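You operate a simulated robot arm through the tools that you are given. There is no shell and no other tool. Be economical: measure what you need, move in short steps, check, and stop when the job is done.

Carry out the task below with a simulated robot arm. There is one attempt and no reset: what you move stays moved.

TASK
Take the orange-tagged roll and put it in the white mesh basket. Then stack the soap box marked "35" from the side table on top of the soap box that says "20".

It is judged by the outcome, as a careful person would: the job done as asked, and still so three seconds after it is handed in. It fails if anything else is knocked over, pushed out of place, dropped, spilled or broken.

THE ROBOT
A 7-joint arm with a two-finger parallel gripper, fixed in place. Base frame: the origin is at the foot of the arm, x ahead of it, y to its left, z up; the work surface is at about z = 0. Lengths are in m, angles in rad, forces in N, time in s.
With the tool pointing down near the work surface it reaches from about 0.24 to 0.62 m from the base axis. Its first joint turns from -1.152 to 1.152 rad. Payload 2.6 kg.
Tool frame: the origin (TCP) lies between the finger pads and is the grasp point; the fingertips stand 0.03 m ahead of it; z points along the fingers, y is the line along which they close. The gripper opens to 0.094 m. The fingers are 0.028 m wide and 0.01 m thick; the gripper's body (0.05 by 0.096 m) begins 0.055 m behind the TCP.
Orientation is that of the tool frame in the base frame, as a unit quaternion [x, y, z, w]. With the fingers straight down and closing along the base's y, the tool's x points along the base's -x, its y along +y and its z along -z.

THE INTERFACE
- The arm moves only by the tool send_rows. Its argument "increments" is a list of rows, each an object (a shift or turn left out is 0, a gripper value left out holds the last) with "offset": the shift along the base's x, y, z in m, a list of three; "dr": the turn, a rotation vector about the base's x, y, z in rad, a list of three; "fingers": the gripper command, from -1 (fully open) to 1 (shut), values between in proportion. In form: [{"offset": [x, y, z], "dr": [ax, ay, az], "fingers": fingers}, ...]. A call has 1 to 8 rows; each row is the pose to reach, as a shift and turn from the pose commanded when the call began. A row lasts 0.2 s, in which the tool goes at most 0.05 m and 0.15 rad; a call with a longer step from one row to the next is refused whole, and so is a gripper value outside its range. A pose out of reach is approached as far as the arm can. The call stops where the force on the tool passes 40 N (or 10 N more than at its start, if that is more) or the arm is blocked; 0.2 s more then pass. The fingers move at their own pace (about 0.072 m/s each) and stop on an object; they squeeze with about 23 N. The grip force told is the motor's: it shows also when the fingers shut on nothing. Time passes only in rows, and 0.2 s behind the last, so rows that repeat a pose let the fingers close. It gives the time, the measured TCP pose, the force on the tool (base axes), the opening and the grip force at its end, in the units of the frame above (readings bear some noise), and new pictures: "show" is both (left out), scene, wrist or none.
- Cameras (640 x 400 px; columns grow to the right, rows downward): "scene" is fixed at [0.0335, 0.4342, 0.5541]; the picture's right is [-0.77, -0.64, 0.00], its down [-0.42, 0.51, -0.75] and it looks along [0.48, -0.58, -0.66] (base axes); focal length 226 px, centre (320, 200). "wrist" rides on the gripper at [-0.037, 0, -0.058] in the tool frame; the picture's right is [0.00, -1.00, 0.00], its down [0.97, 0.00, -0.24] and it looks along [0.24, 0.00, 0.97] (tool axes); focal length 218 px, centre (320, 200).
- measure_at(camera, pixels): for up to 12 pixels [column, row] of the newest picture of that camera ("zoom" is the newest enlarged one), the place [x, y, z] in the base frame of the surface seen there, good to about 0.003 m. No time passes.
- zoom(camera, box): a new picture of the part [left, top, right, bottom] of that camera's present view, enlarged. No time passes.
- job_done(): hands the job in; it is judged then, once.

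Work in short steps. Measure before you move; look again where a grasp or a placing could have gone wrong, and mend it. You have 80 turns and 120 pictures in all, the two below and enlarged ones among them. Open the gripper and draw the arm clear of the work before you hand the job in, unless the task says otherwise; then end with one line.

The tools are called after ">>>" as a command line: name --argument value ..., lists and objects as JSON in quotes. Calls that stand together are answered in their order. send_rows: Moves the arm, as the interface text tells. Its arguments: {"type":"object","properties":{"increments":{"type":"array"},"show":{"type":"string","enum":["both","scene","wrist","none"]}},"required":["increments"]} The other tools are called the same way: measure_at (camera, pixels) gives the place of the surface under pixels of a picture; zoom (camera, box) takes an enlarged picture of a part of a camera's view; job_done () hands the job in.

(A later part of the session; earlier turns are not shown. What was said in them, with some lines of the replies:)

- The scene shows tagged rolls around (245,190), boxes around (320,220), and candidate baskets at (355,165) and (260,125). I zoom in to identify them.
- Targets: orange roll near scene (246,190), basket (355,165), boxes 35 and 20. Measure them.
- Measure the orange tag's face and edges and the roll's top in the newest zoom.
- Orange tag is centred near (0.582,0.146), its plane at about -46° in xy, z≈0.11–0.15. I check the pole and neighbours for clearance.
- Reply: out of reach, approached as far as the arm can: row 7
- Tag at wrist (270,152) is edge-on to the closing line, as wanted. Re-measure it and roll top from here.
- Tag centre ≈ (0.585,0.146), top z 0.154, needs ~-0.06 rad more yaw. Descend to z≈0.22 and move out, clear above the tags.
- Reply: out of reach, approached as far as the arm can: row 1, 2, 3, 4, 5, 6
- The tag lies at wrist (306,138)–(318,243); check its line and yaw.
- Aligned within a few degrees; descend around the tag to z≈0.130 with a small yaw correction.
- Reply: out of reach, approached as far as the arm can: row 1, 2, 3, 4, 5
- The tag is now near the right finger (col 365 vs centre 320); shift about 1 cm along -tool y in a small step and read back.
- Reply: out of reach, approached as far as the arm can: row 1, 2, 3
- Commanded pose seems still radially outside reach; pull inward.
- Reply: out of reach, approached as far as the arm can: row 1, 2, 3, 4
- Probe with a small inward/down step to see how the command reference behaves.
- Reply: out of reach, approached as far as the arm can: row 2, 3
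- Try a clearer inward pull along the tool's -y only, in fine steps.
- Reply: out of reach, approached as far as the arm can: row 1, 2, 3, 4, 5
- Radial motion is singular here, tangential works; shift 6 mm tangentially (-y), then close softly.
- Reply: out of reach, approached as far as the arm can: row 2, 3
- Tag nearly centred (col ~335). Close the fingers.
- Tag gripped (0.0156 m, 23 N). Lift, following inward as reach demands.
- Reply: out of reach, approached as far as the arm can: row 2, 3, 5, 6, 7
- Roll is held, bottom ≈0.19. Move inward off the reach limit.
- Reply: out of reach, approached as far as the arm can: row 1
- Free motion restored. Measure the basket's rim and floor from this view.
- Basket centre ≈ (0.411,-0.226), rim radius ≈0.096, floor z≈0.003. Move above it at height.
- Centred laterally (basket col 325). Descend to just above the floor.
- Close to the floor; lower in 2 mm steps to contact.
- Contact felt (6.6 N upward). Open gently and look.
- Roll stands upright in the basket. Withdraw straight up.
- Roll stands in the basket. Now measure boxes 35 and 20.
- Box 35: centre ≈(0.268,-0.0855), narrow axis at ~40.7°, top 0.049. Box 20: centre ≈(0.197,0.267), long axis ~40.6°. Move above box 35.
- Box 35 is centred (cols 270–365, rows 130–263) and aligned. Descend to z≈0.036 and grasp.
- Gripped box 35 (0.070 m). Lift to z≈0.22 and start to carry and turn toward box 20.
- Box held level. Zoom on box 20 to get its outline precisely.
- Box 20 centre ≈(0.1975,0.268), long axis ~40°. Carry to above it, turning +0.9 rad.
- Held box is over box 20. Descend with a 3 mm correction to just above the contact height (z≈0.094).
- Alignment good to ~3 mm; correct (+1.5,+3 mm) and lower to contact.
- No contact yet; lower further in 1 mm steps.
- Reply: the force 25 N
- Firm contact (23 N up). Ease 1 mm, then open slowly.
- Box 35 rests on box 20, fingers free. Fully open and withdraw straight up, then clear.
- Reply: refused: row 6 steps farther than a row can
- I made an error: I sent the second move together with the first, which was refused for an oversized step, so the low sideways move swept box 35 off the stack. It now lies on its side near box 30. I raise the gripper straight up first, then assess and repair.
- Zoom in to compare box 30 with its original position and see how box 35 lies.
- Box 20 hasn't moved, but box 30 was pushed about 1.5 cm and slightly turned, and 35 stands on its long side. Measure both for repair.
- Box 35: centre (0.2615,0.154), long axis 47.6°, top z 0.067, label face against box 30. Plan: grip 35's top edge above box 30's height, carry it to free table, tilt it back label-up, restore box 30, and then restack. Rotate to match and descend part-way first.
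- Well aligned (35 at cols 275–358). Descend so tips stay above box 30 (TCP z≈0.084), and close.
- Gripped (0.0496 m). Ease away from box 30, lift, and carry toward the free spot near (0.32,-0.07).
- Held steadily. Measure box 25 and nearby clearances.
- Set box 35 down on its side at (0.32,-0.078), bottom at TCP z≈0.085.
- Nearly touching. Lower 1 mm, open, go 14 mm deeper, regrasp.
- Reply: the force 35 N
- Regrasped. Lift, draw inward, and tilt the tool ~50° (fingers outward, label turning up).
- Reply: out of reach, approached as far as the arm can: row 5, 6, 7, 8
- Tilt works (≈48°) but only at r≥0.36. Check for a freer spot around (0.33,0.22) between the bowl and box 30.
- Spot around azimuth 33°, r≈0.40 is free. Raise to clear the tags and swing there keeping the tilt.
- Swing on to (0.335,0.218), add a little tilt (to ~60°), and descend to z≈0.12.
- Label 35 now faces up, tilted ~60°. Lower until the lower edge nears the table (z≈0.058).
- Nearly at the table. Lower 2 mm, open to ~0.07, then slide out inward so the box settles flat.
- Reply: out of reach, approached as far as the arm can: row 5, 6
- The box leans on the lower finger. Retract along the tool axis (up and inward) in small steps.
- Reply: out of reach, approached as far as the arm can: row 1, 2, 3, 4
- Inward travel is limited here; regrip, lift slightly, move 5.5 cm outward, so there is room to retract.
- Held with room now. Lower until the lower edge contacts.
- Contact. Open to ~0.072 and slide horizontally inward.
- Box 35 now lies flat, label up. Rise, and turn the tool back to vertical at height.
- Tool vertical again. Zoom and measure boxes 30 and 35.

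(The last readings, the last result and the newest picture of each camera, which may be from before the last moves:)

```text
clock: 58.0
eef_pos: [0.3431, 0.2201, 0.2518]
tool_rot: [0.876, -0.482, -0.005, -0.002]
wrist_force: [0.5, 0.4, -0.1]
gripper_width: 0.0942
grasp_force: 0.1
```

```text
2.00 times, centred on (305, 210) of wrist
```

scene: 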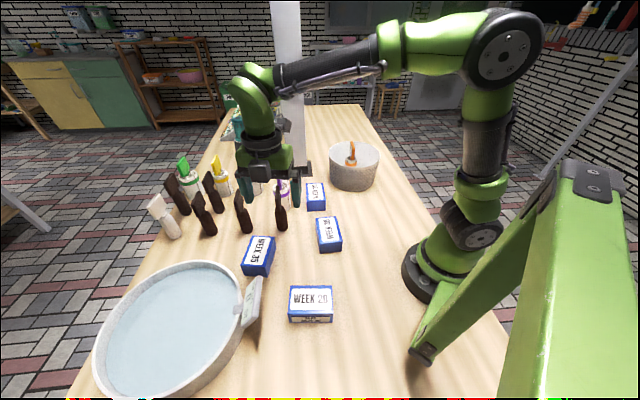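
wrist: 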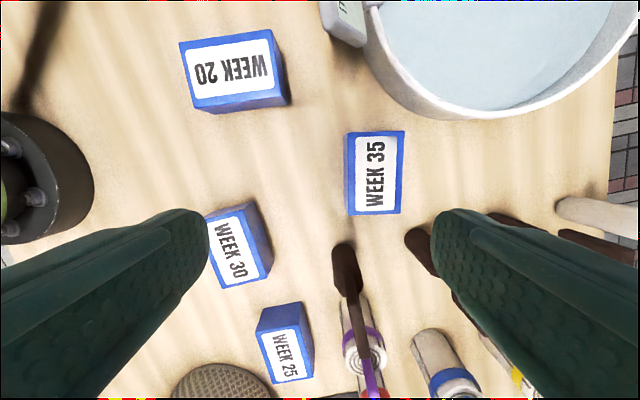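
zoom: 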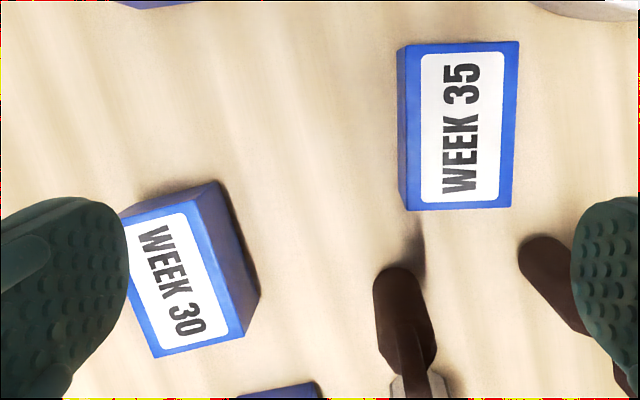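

Go above box 30 (centre ≈(0.295,0.080), short axis ≈46.8°).

>>> send_rows --increments '[{"offset": [-0.015, -0.04, 0], "dr": [0, 0, 0.1]}, {"offset": [-0.03, -0.08, 0], "dr": [0, 0, 0.2]}, {"offset": [-0.042, -0.115, 0], "dr": [0, 0, 0.25]}, {"offset": [-0.048, -0.14, -0.03], "dr": [0, 0, 0.25]}, {"offset": [-0.048, -0.14, -0.07], "dr": [0, 0, 0.25]}, {"offset": [-0.048, -0.14, -0.11], "dr": [0, 0, 0.25]}, {"offset": [-0.048, -0.14, -0.11], "dr": [0, 0, 0.25]}]'

```text
clock: 59.6
eef_pos: [0.295, 0.0816, 0.1431]
tool_rot: [0.929, -0.37, -0.004, -0.001]
wrist_force: [0.7, 0.0, -0.1]
gripper_width: 0.0939
grasp_force: 0.1
```

scene: 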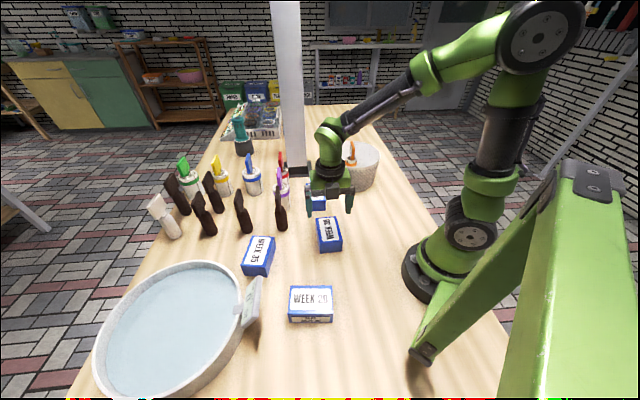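
wrist: 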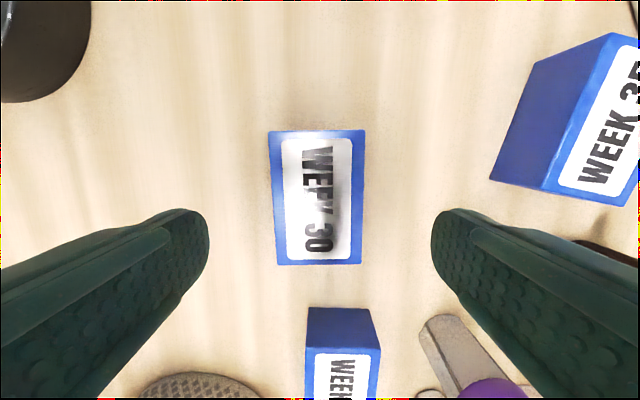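

Aligned (cols 269–366). Descend and grasp box 30.

>>> send_rows --increments '[{"offset": [0, 0, -0.04]}, {"offset": [0, 0, -0.075]}, {"offset": [0, 0, -0.1]}, {"offset": [0, 0, -0.105]}, {"offset": [0, 0, -0.105], "fingers": -0.3}, {"offset": [0, 0, -0.105], "fingers": 1}, {"offset": [0, 0, -0.105], "fingers": 1}]' --show "none"

```text
clock: 61.2
eef_pos: [0.2946, 0.0804, 0.0375]
tool_rot: [0.929, -0.369, -0.004, -0.002]
wrist_force: [0.1, 0.5, 0.4]
gripper_width: 0.0702
grasp_force: 22.4
```

Gripped. Lift 12 mm, shift back by (-14, +22.6 mm) and turn -6°, lower.

>>> send_rows --increments '[{"offset": [0, 0, 0.012]}, {"offset": [-0.007, 0.0113, 0.012], "dr": [0, 0, -0.05]}, {"offset": [-0.014, 0.0226, 0.012], "dr": [0, 0, -0.105]}, {"offset": [-0.014, 0.0226, 0.005], "dr": [0, 0, -0.105]}, {"offset": [-0.014, 0.0226, 0.001], "dr": [0, 0, -0.105]}, {"offset": [-0.014, 0.0226, 0.001], "dr": [0, 0, -0.105]}]' --show "scene"

>>> zoom --camera "scene" --box '[280, 180, 390, 330]'

```text
clock: 62.6
eef_pos: [0.2802, 0.1021, 0.0378]
tool_rot: [0.909, -0.418, -0.005, -0.002]
wrist_force: [0.5, -0.1, -1.7]
gripper_width: 0.07
grasp_force: 23.0
```

scene: 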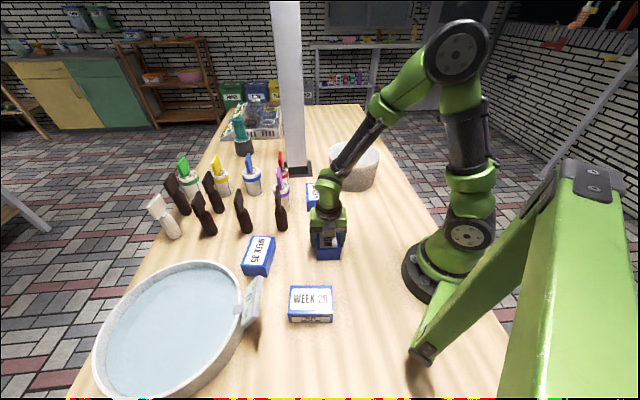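

```text
2.67 times, centred on (335, 255) of scene
```

zoom: 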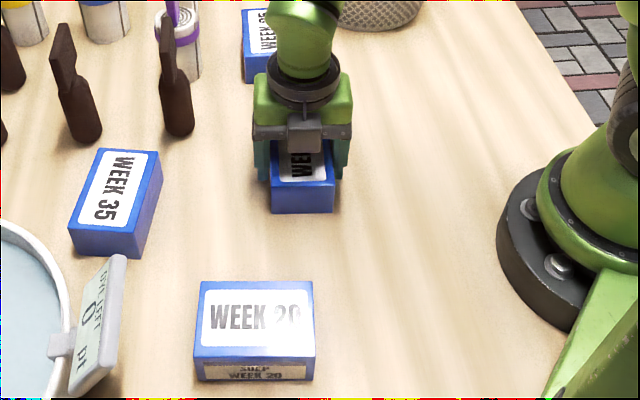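

Box 30 front corners (≈(271,187),(334,184), bottom ≈213) match the original picture. Release and rise (straight up only).

>>> send_rows --increments '[{"offset": [0, 0, -0.001]}, {"offset": [0, 0, -0.001], "fingers": -0.7}, {"offset": [0, 0, -0.001], "fingers": -1}, {"offset": [0, 0, -0.001], "fingers": -1}, {"offset": [0, 0, 0.04]}, {"offset": [0, 0, 0.085]}, {"offset": [0, 0, 0.13]}, {"offset": [0, 0, 0.17]}]'

>>> zoom --camera "scene" --box '[280, 180, 390, 330]'

```text
clock: 64.4
eef_pos: [0.2784, 0.1047, 0.208]
tool_rot: [0.908, -0.418, -0.006, -0.002]
wrist_force: [-0.2, 0.0, 1.0]
gripper_width: 0.0941
grasp_force: 0.0
```

scene: 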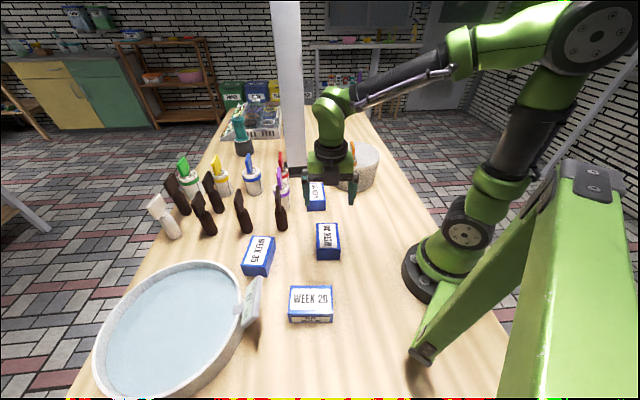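
wrist: 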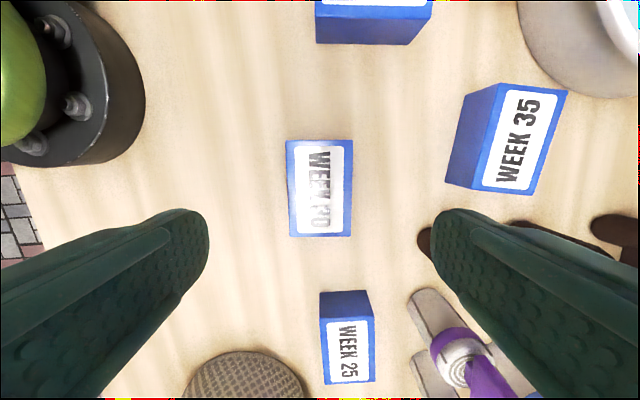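

```text
2.67 times, centred on (335, 255) of scene
```

zoom: 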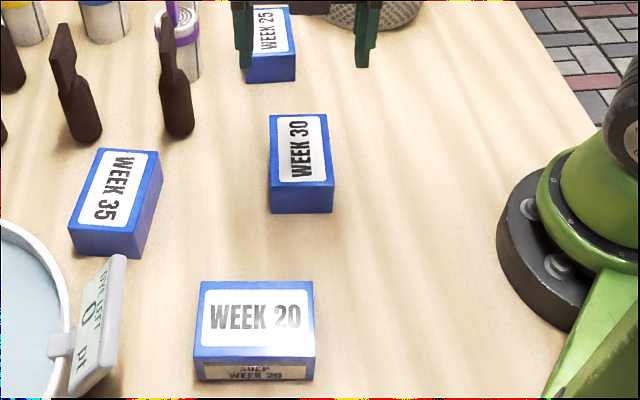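

Box 30 is restored. Move above box 35 at (0.396,0.260), short axis ≈34.5°.

>>> send_rows --increments '[{"offset": [0.025, 0.035, 0], "dr": [0, 0, -0.05]}, {"offset": [0.05, 0.07, 0], "dr": [0, 0, -0.106]}, {"offset": [0.075, 0.105, 0], "dr": [0, 0, -0.106]}, {"offset": [0.1, 0.135, 0], "dr": [0, 0, -0.106]}, {"offset": [0.117, 0.155, -0.02], "dr": [0, 0, -0.106]}, {"offset": [0.117, 0.155, -0.06], "dr": [0, 0, -0.106]}, {"offset": [0.117, 0.155, -0.06], "dr": [0, 0, -0.106]}]'

```text
clock: 66.0
eef_pos: [0.3984, 0.259, 0.1474]
tool_rot: [0.885, -0.466, -0.005, -0.002]
wrist_force: [0.1, -0.2, -0.5]
gripper_width: 0.0939
grasp_force: 0.1
```

scene: 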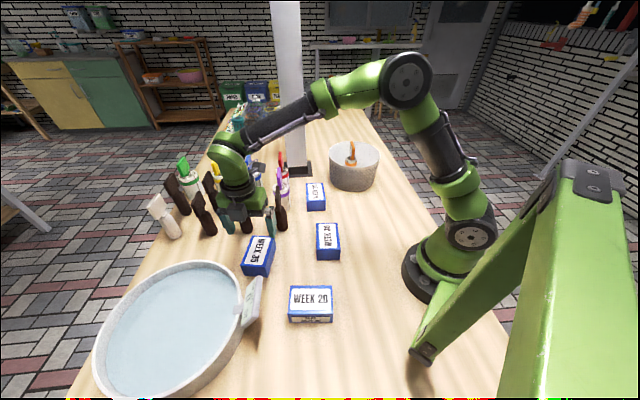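
wrist: 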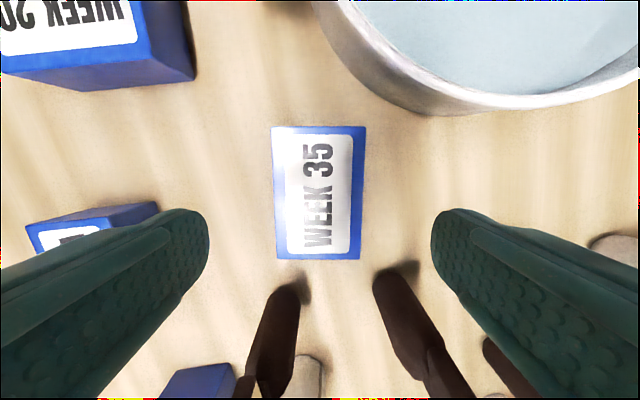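

Aligned. Check the two brown rolls nearest the fingers before descending.

>>> measure_at --camera "wrist" --pixels '[[290, 285], [280, 330], [245, 385], [385, 275], [410, 320], [440, 375], [320, 193], [274, 128], [365, 128], [279, 258], [358, 258]]'

```text
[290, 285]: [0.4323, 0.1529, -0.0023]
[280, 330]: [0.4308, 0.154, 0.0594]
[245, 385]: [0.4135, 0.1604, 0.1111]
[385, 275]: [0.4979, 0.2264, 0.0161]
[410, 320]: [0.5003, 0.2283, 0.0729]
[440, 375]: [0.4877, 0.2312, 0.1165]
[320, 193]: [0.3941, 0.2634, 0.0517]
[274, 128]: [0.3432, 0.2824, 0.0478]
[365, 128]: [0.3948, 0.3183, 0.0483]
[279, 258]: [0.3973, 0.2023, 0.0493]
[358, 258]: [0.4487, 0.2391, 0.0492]
```

Clearances are ample. Descend to z≈0.038 and grasp box 35.

>>> send_rows --increments '[{"offset": [-0.002, 0.001, -0.04]}, {"offset": [-0.002, 0.001, -0.08]}, {"offset": [-0.002, 0.001, -0.105]}, {"offset": [-0.002, 0.001, -0.109]}, {"offset": [-0.002, 0.001, -0.109], "fingers": -0.3}, {"offset": [-0.002, 0.001, -0.109], "fingers": 1}, {"offset": [-0.002, 0.001, -0.109], "fingers": 1}]' --show "wrist"

```text
clock: 67.6
eef_pos: [0.395, 0.2588, 0.0377]
tool_rot: [0.885, -0.466, -0.005, -0.002]
wrist_force: [-0.9, -0.1, 0.1]
gripper_width: 0.0704
grasp_force: 22.8
```

wrist: 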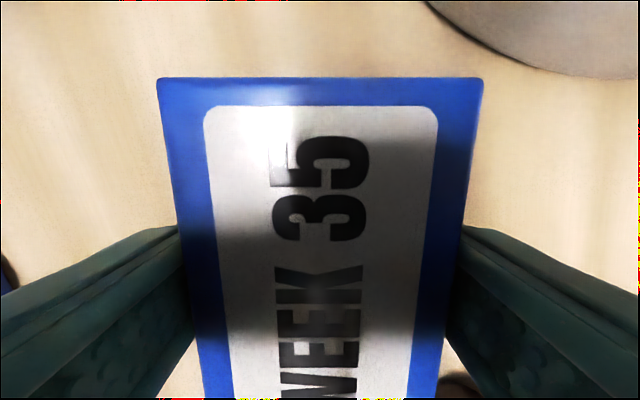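

Gripped. Lift to z≈0.23 then start turning and moving toward box 20.

>>> send_rows --increments '[{"offset": [0, 0, 0.04]}, {"offset": [0, 0, 0.085]}, {"offset": [0, 0, 0.13], "dr": [0, 0, -0.1]}, {"offset": [0, 0, 0.17], "dr": [0, 0, -0.24]}, {"offset": [-0.02, -0.005, 0.19], "dr": [0, 0, -0.38]}, {"offset": [-0.045, -0.01, 0.19], "dr": [0, 0, -0.52]}, {"offset": [-0.075, -0.015, 0.19], "dr": [0, 0, -0.66]}, {"offset": [-0.105, -0.015, 0.19], "dr": [0, 0, -0.8]}]' --show "scene"

```text
clock: 69.4
eef_pos: [0.2897, 0.2441, 0.2287]
tool_rot: [-0.634, 0.774, 0.003, 0.004]
wrist_force: [0.2, 0.8, -1.4]
gripper_width: 0.0702
grasp_force: 23.2
```

scene: 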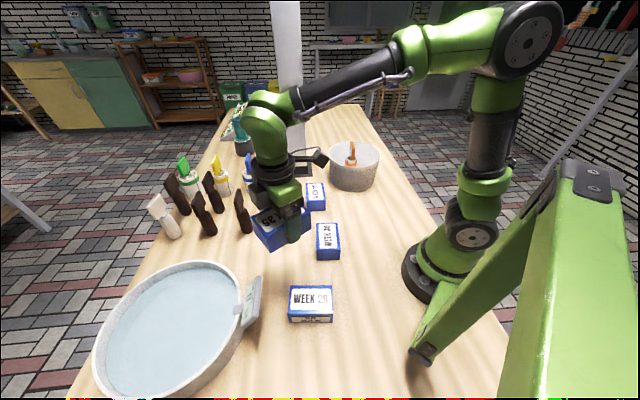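

Continue: turn -0.67 and go over box 20, then down to z≈0.14.

>>> send_rows --increments '[{"offset": [-0.02, 0.003, 0], "dr": [0, 0, -0.14]}, {"offset": [-0.045, 0.008, 0], "dr": [0, 0, -0.28]}, {"offset": [-0.065, 0.015, 0], "dr": [0, 0, -0.42]}, {"offset": [-0.08, 0.02, 0], "dr": [0, 0, -0.56]}, {"offset": [-0.091, 0.024, 0], "dr": [0, 0, -0.67]}, {"offset": [-0.091, 0.024, -0.04], "dr": [0, 0, -0.67]}, {"offset": [-0.091, 0.024, -0.085], "dr": [0, 0, -0.67]}, {"offset": [-0.091, 0.024, -0.085], "dr": [0, 0, -0.67]}]' --show "scene"

>>> zoom --camera "scene" --box '[240, 230, 370, 330]'

```text
clock: 71.2
eef_pos: [0.1993, 0.27, 0.1459]
tool_rot: [-0.344, 0.939, 0.002, 0.005]
wrist_force: [-1.3, 0.2, -1.4]
gripper_width: 0.0702
grasp_force: 22.9
```

scene: 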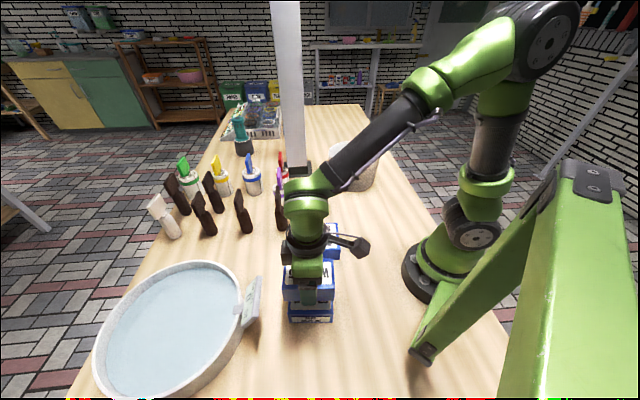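

```text
4.00 times, centred on (305, 280) of scene
```

zoom: 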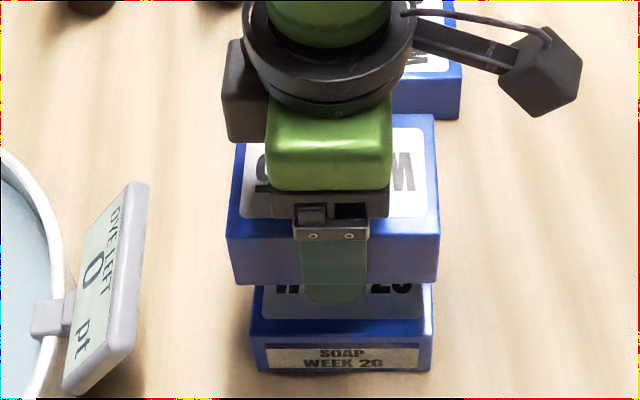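

Aligned over box 20. Lower to just above contact, then in 1 mm steps.

>>> send_rows --increments '[{"offset": [0, -0.001, -0.03]}, {"offset": [0, -0.001, -0.045]}, {"offset": [0, -0.001, -0.053]}, {"offset": [0, -0.001, -0.055]}, {"offset": [0, -0.001, -0.0565]}, {"offset": [0, -0.001, -0.0565]}]' --show "none"

>>> zoom --camera "scene" --box '[240, 230, 370, 330]'

```text
clock: 72.6
eef_pos: [0.1995, 0.2648, 0.0887]
tool_rot: [-0.344, 0.939, 0.001, 0.006]
wrist_force: [-0.2, -0.8, 5.7]
gripper_width: 0.0702
grasp_force: 23.1
```

```text
4.00 times, centred on (305, 280) of scene
```

zoom: 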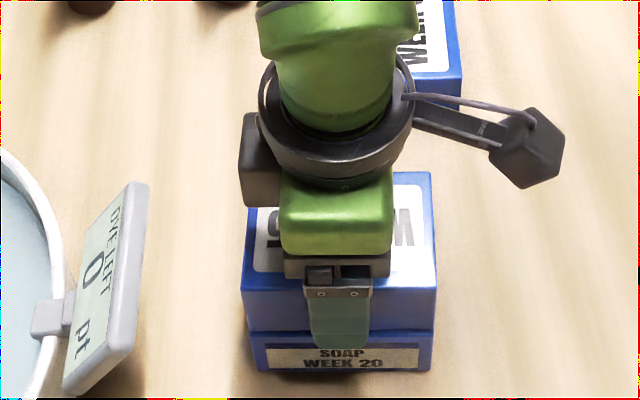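

Contact and alignment good. Open only, and check.

>>> send_rows --increments '[{"fingers": -0.7}, {"fingers": -1}, {"fingers": -1}]' --show "wrist"

```text
clock: 73.4
eef_pos: [0.1995, 0.266, 0.0872]
tool_rot: [-0.344, 0.939, 0.001, 0.005]
wrist_force: [0.0, 0.0, -0.3]
gripper_width: 0.0939
grasp_force: 0.1
```

wrist: 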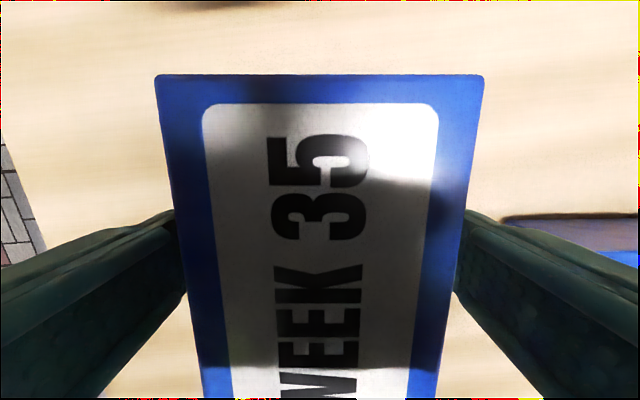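

Fingers are free on both sides. Withdraw straight up only.

>>> send_rows --increments '[{"offset": [0, 0, 0.015]}, {"offset": [0, 0, 0.035]}, {"offset": [0, 0, 0.07]}, {"offset": [0, 0, 0.11]}, {"offset": [0, 0, 0.15]}, {"offset": [0, 0, 0.19]}]' --show "wrist"

```text
clock: 74.8
eef_pos: [0.1986, 0.266, 0.2799]
tool_rot: [-0.344, 0.939, 0.002, 0.005]
wrist_force: [-0.4, 0.9, -0.6]
gripper_width: 0.0939
grasp_force: 0.0
```

wrist: 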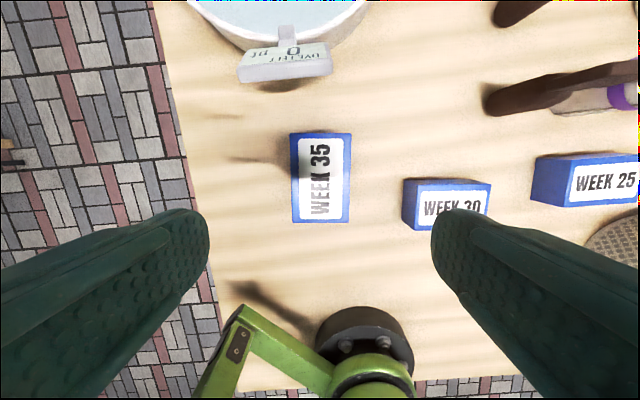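

Stack intact with the gripper well above. Move the arm clear at height.

>>> send_rows --increments '[{"offset": [0.02, -0.035, 0.02]}, {"offset": [0.04, -0.07, 0.04]}, {"offset": [0.06, -0.105, 0.06]}, {"offset": [0.08, -0.14, 0.08]}, {"offset": [0.1, -0.175, 0.09]}, {"offset": [0.12, -0.21, 0.1]}, {"offset": [0.14, -0.245, 0.1]}]'

>>> zoom --camera "scene" --box '[260, 130, 400, 330]'

>>> zoom --camera "scene" --box '[140, 130, 300, 250]'

```text
clock: 76.4
eef_pos: [0.3394, 0.0227, 0.3758]
tool_rot: [-0.344, 0.939, 0.001, 0.005]
wrist_force: [0.5, 0.1, -0.2]
gripper_width: 0.0941
grasp_force: 0.1
```

scene: 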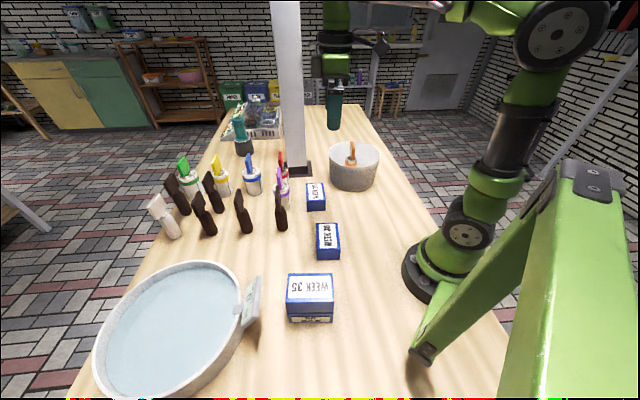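
wrist: 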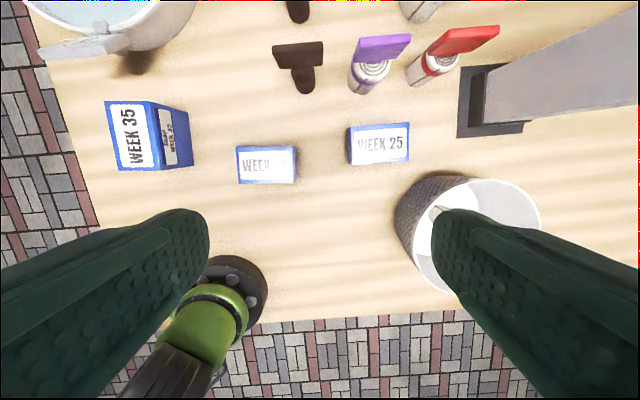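

```text
2.00 times, centred on (330, 230) of scene
```

zoom: 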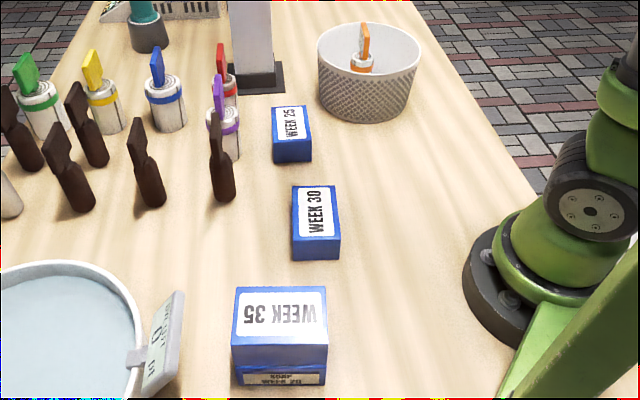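

```text
3.33 times, centred on (220, 190) of scene
```

zoom: 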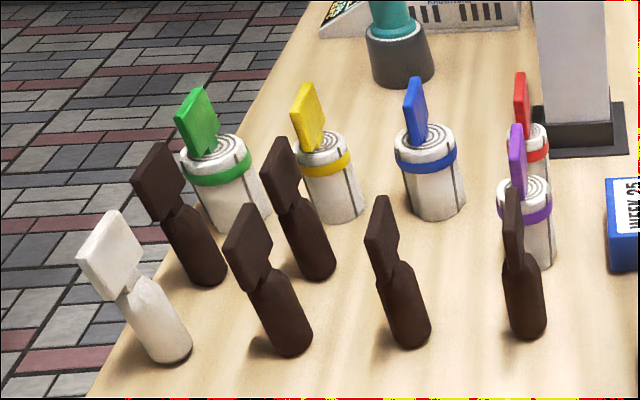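

The roll stands in the basket, box 35 sits squarely on box 20, and everything else matches its starting position in the pictures. The gripper is open and clear, so I hand the job in.

>>> job_done

```text
The job is handed in.
```

The orange-tagged roll is in the white mesh basket and box "35" is stacked on box "20". On the way I made one mistake: a badly batched move swept box 35 off the stack and pushed box 30 about 2.5 cm, so I put box 30 back where it had been and restacked box 35.
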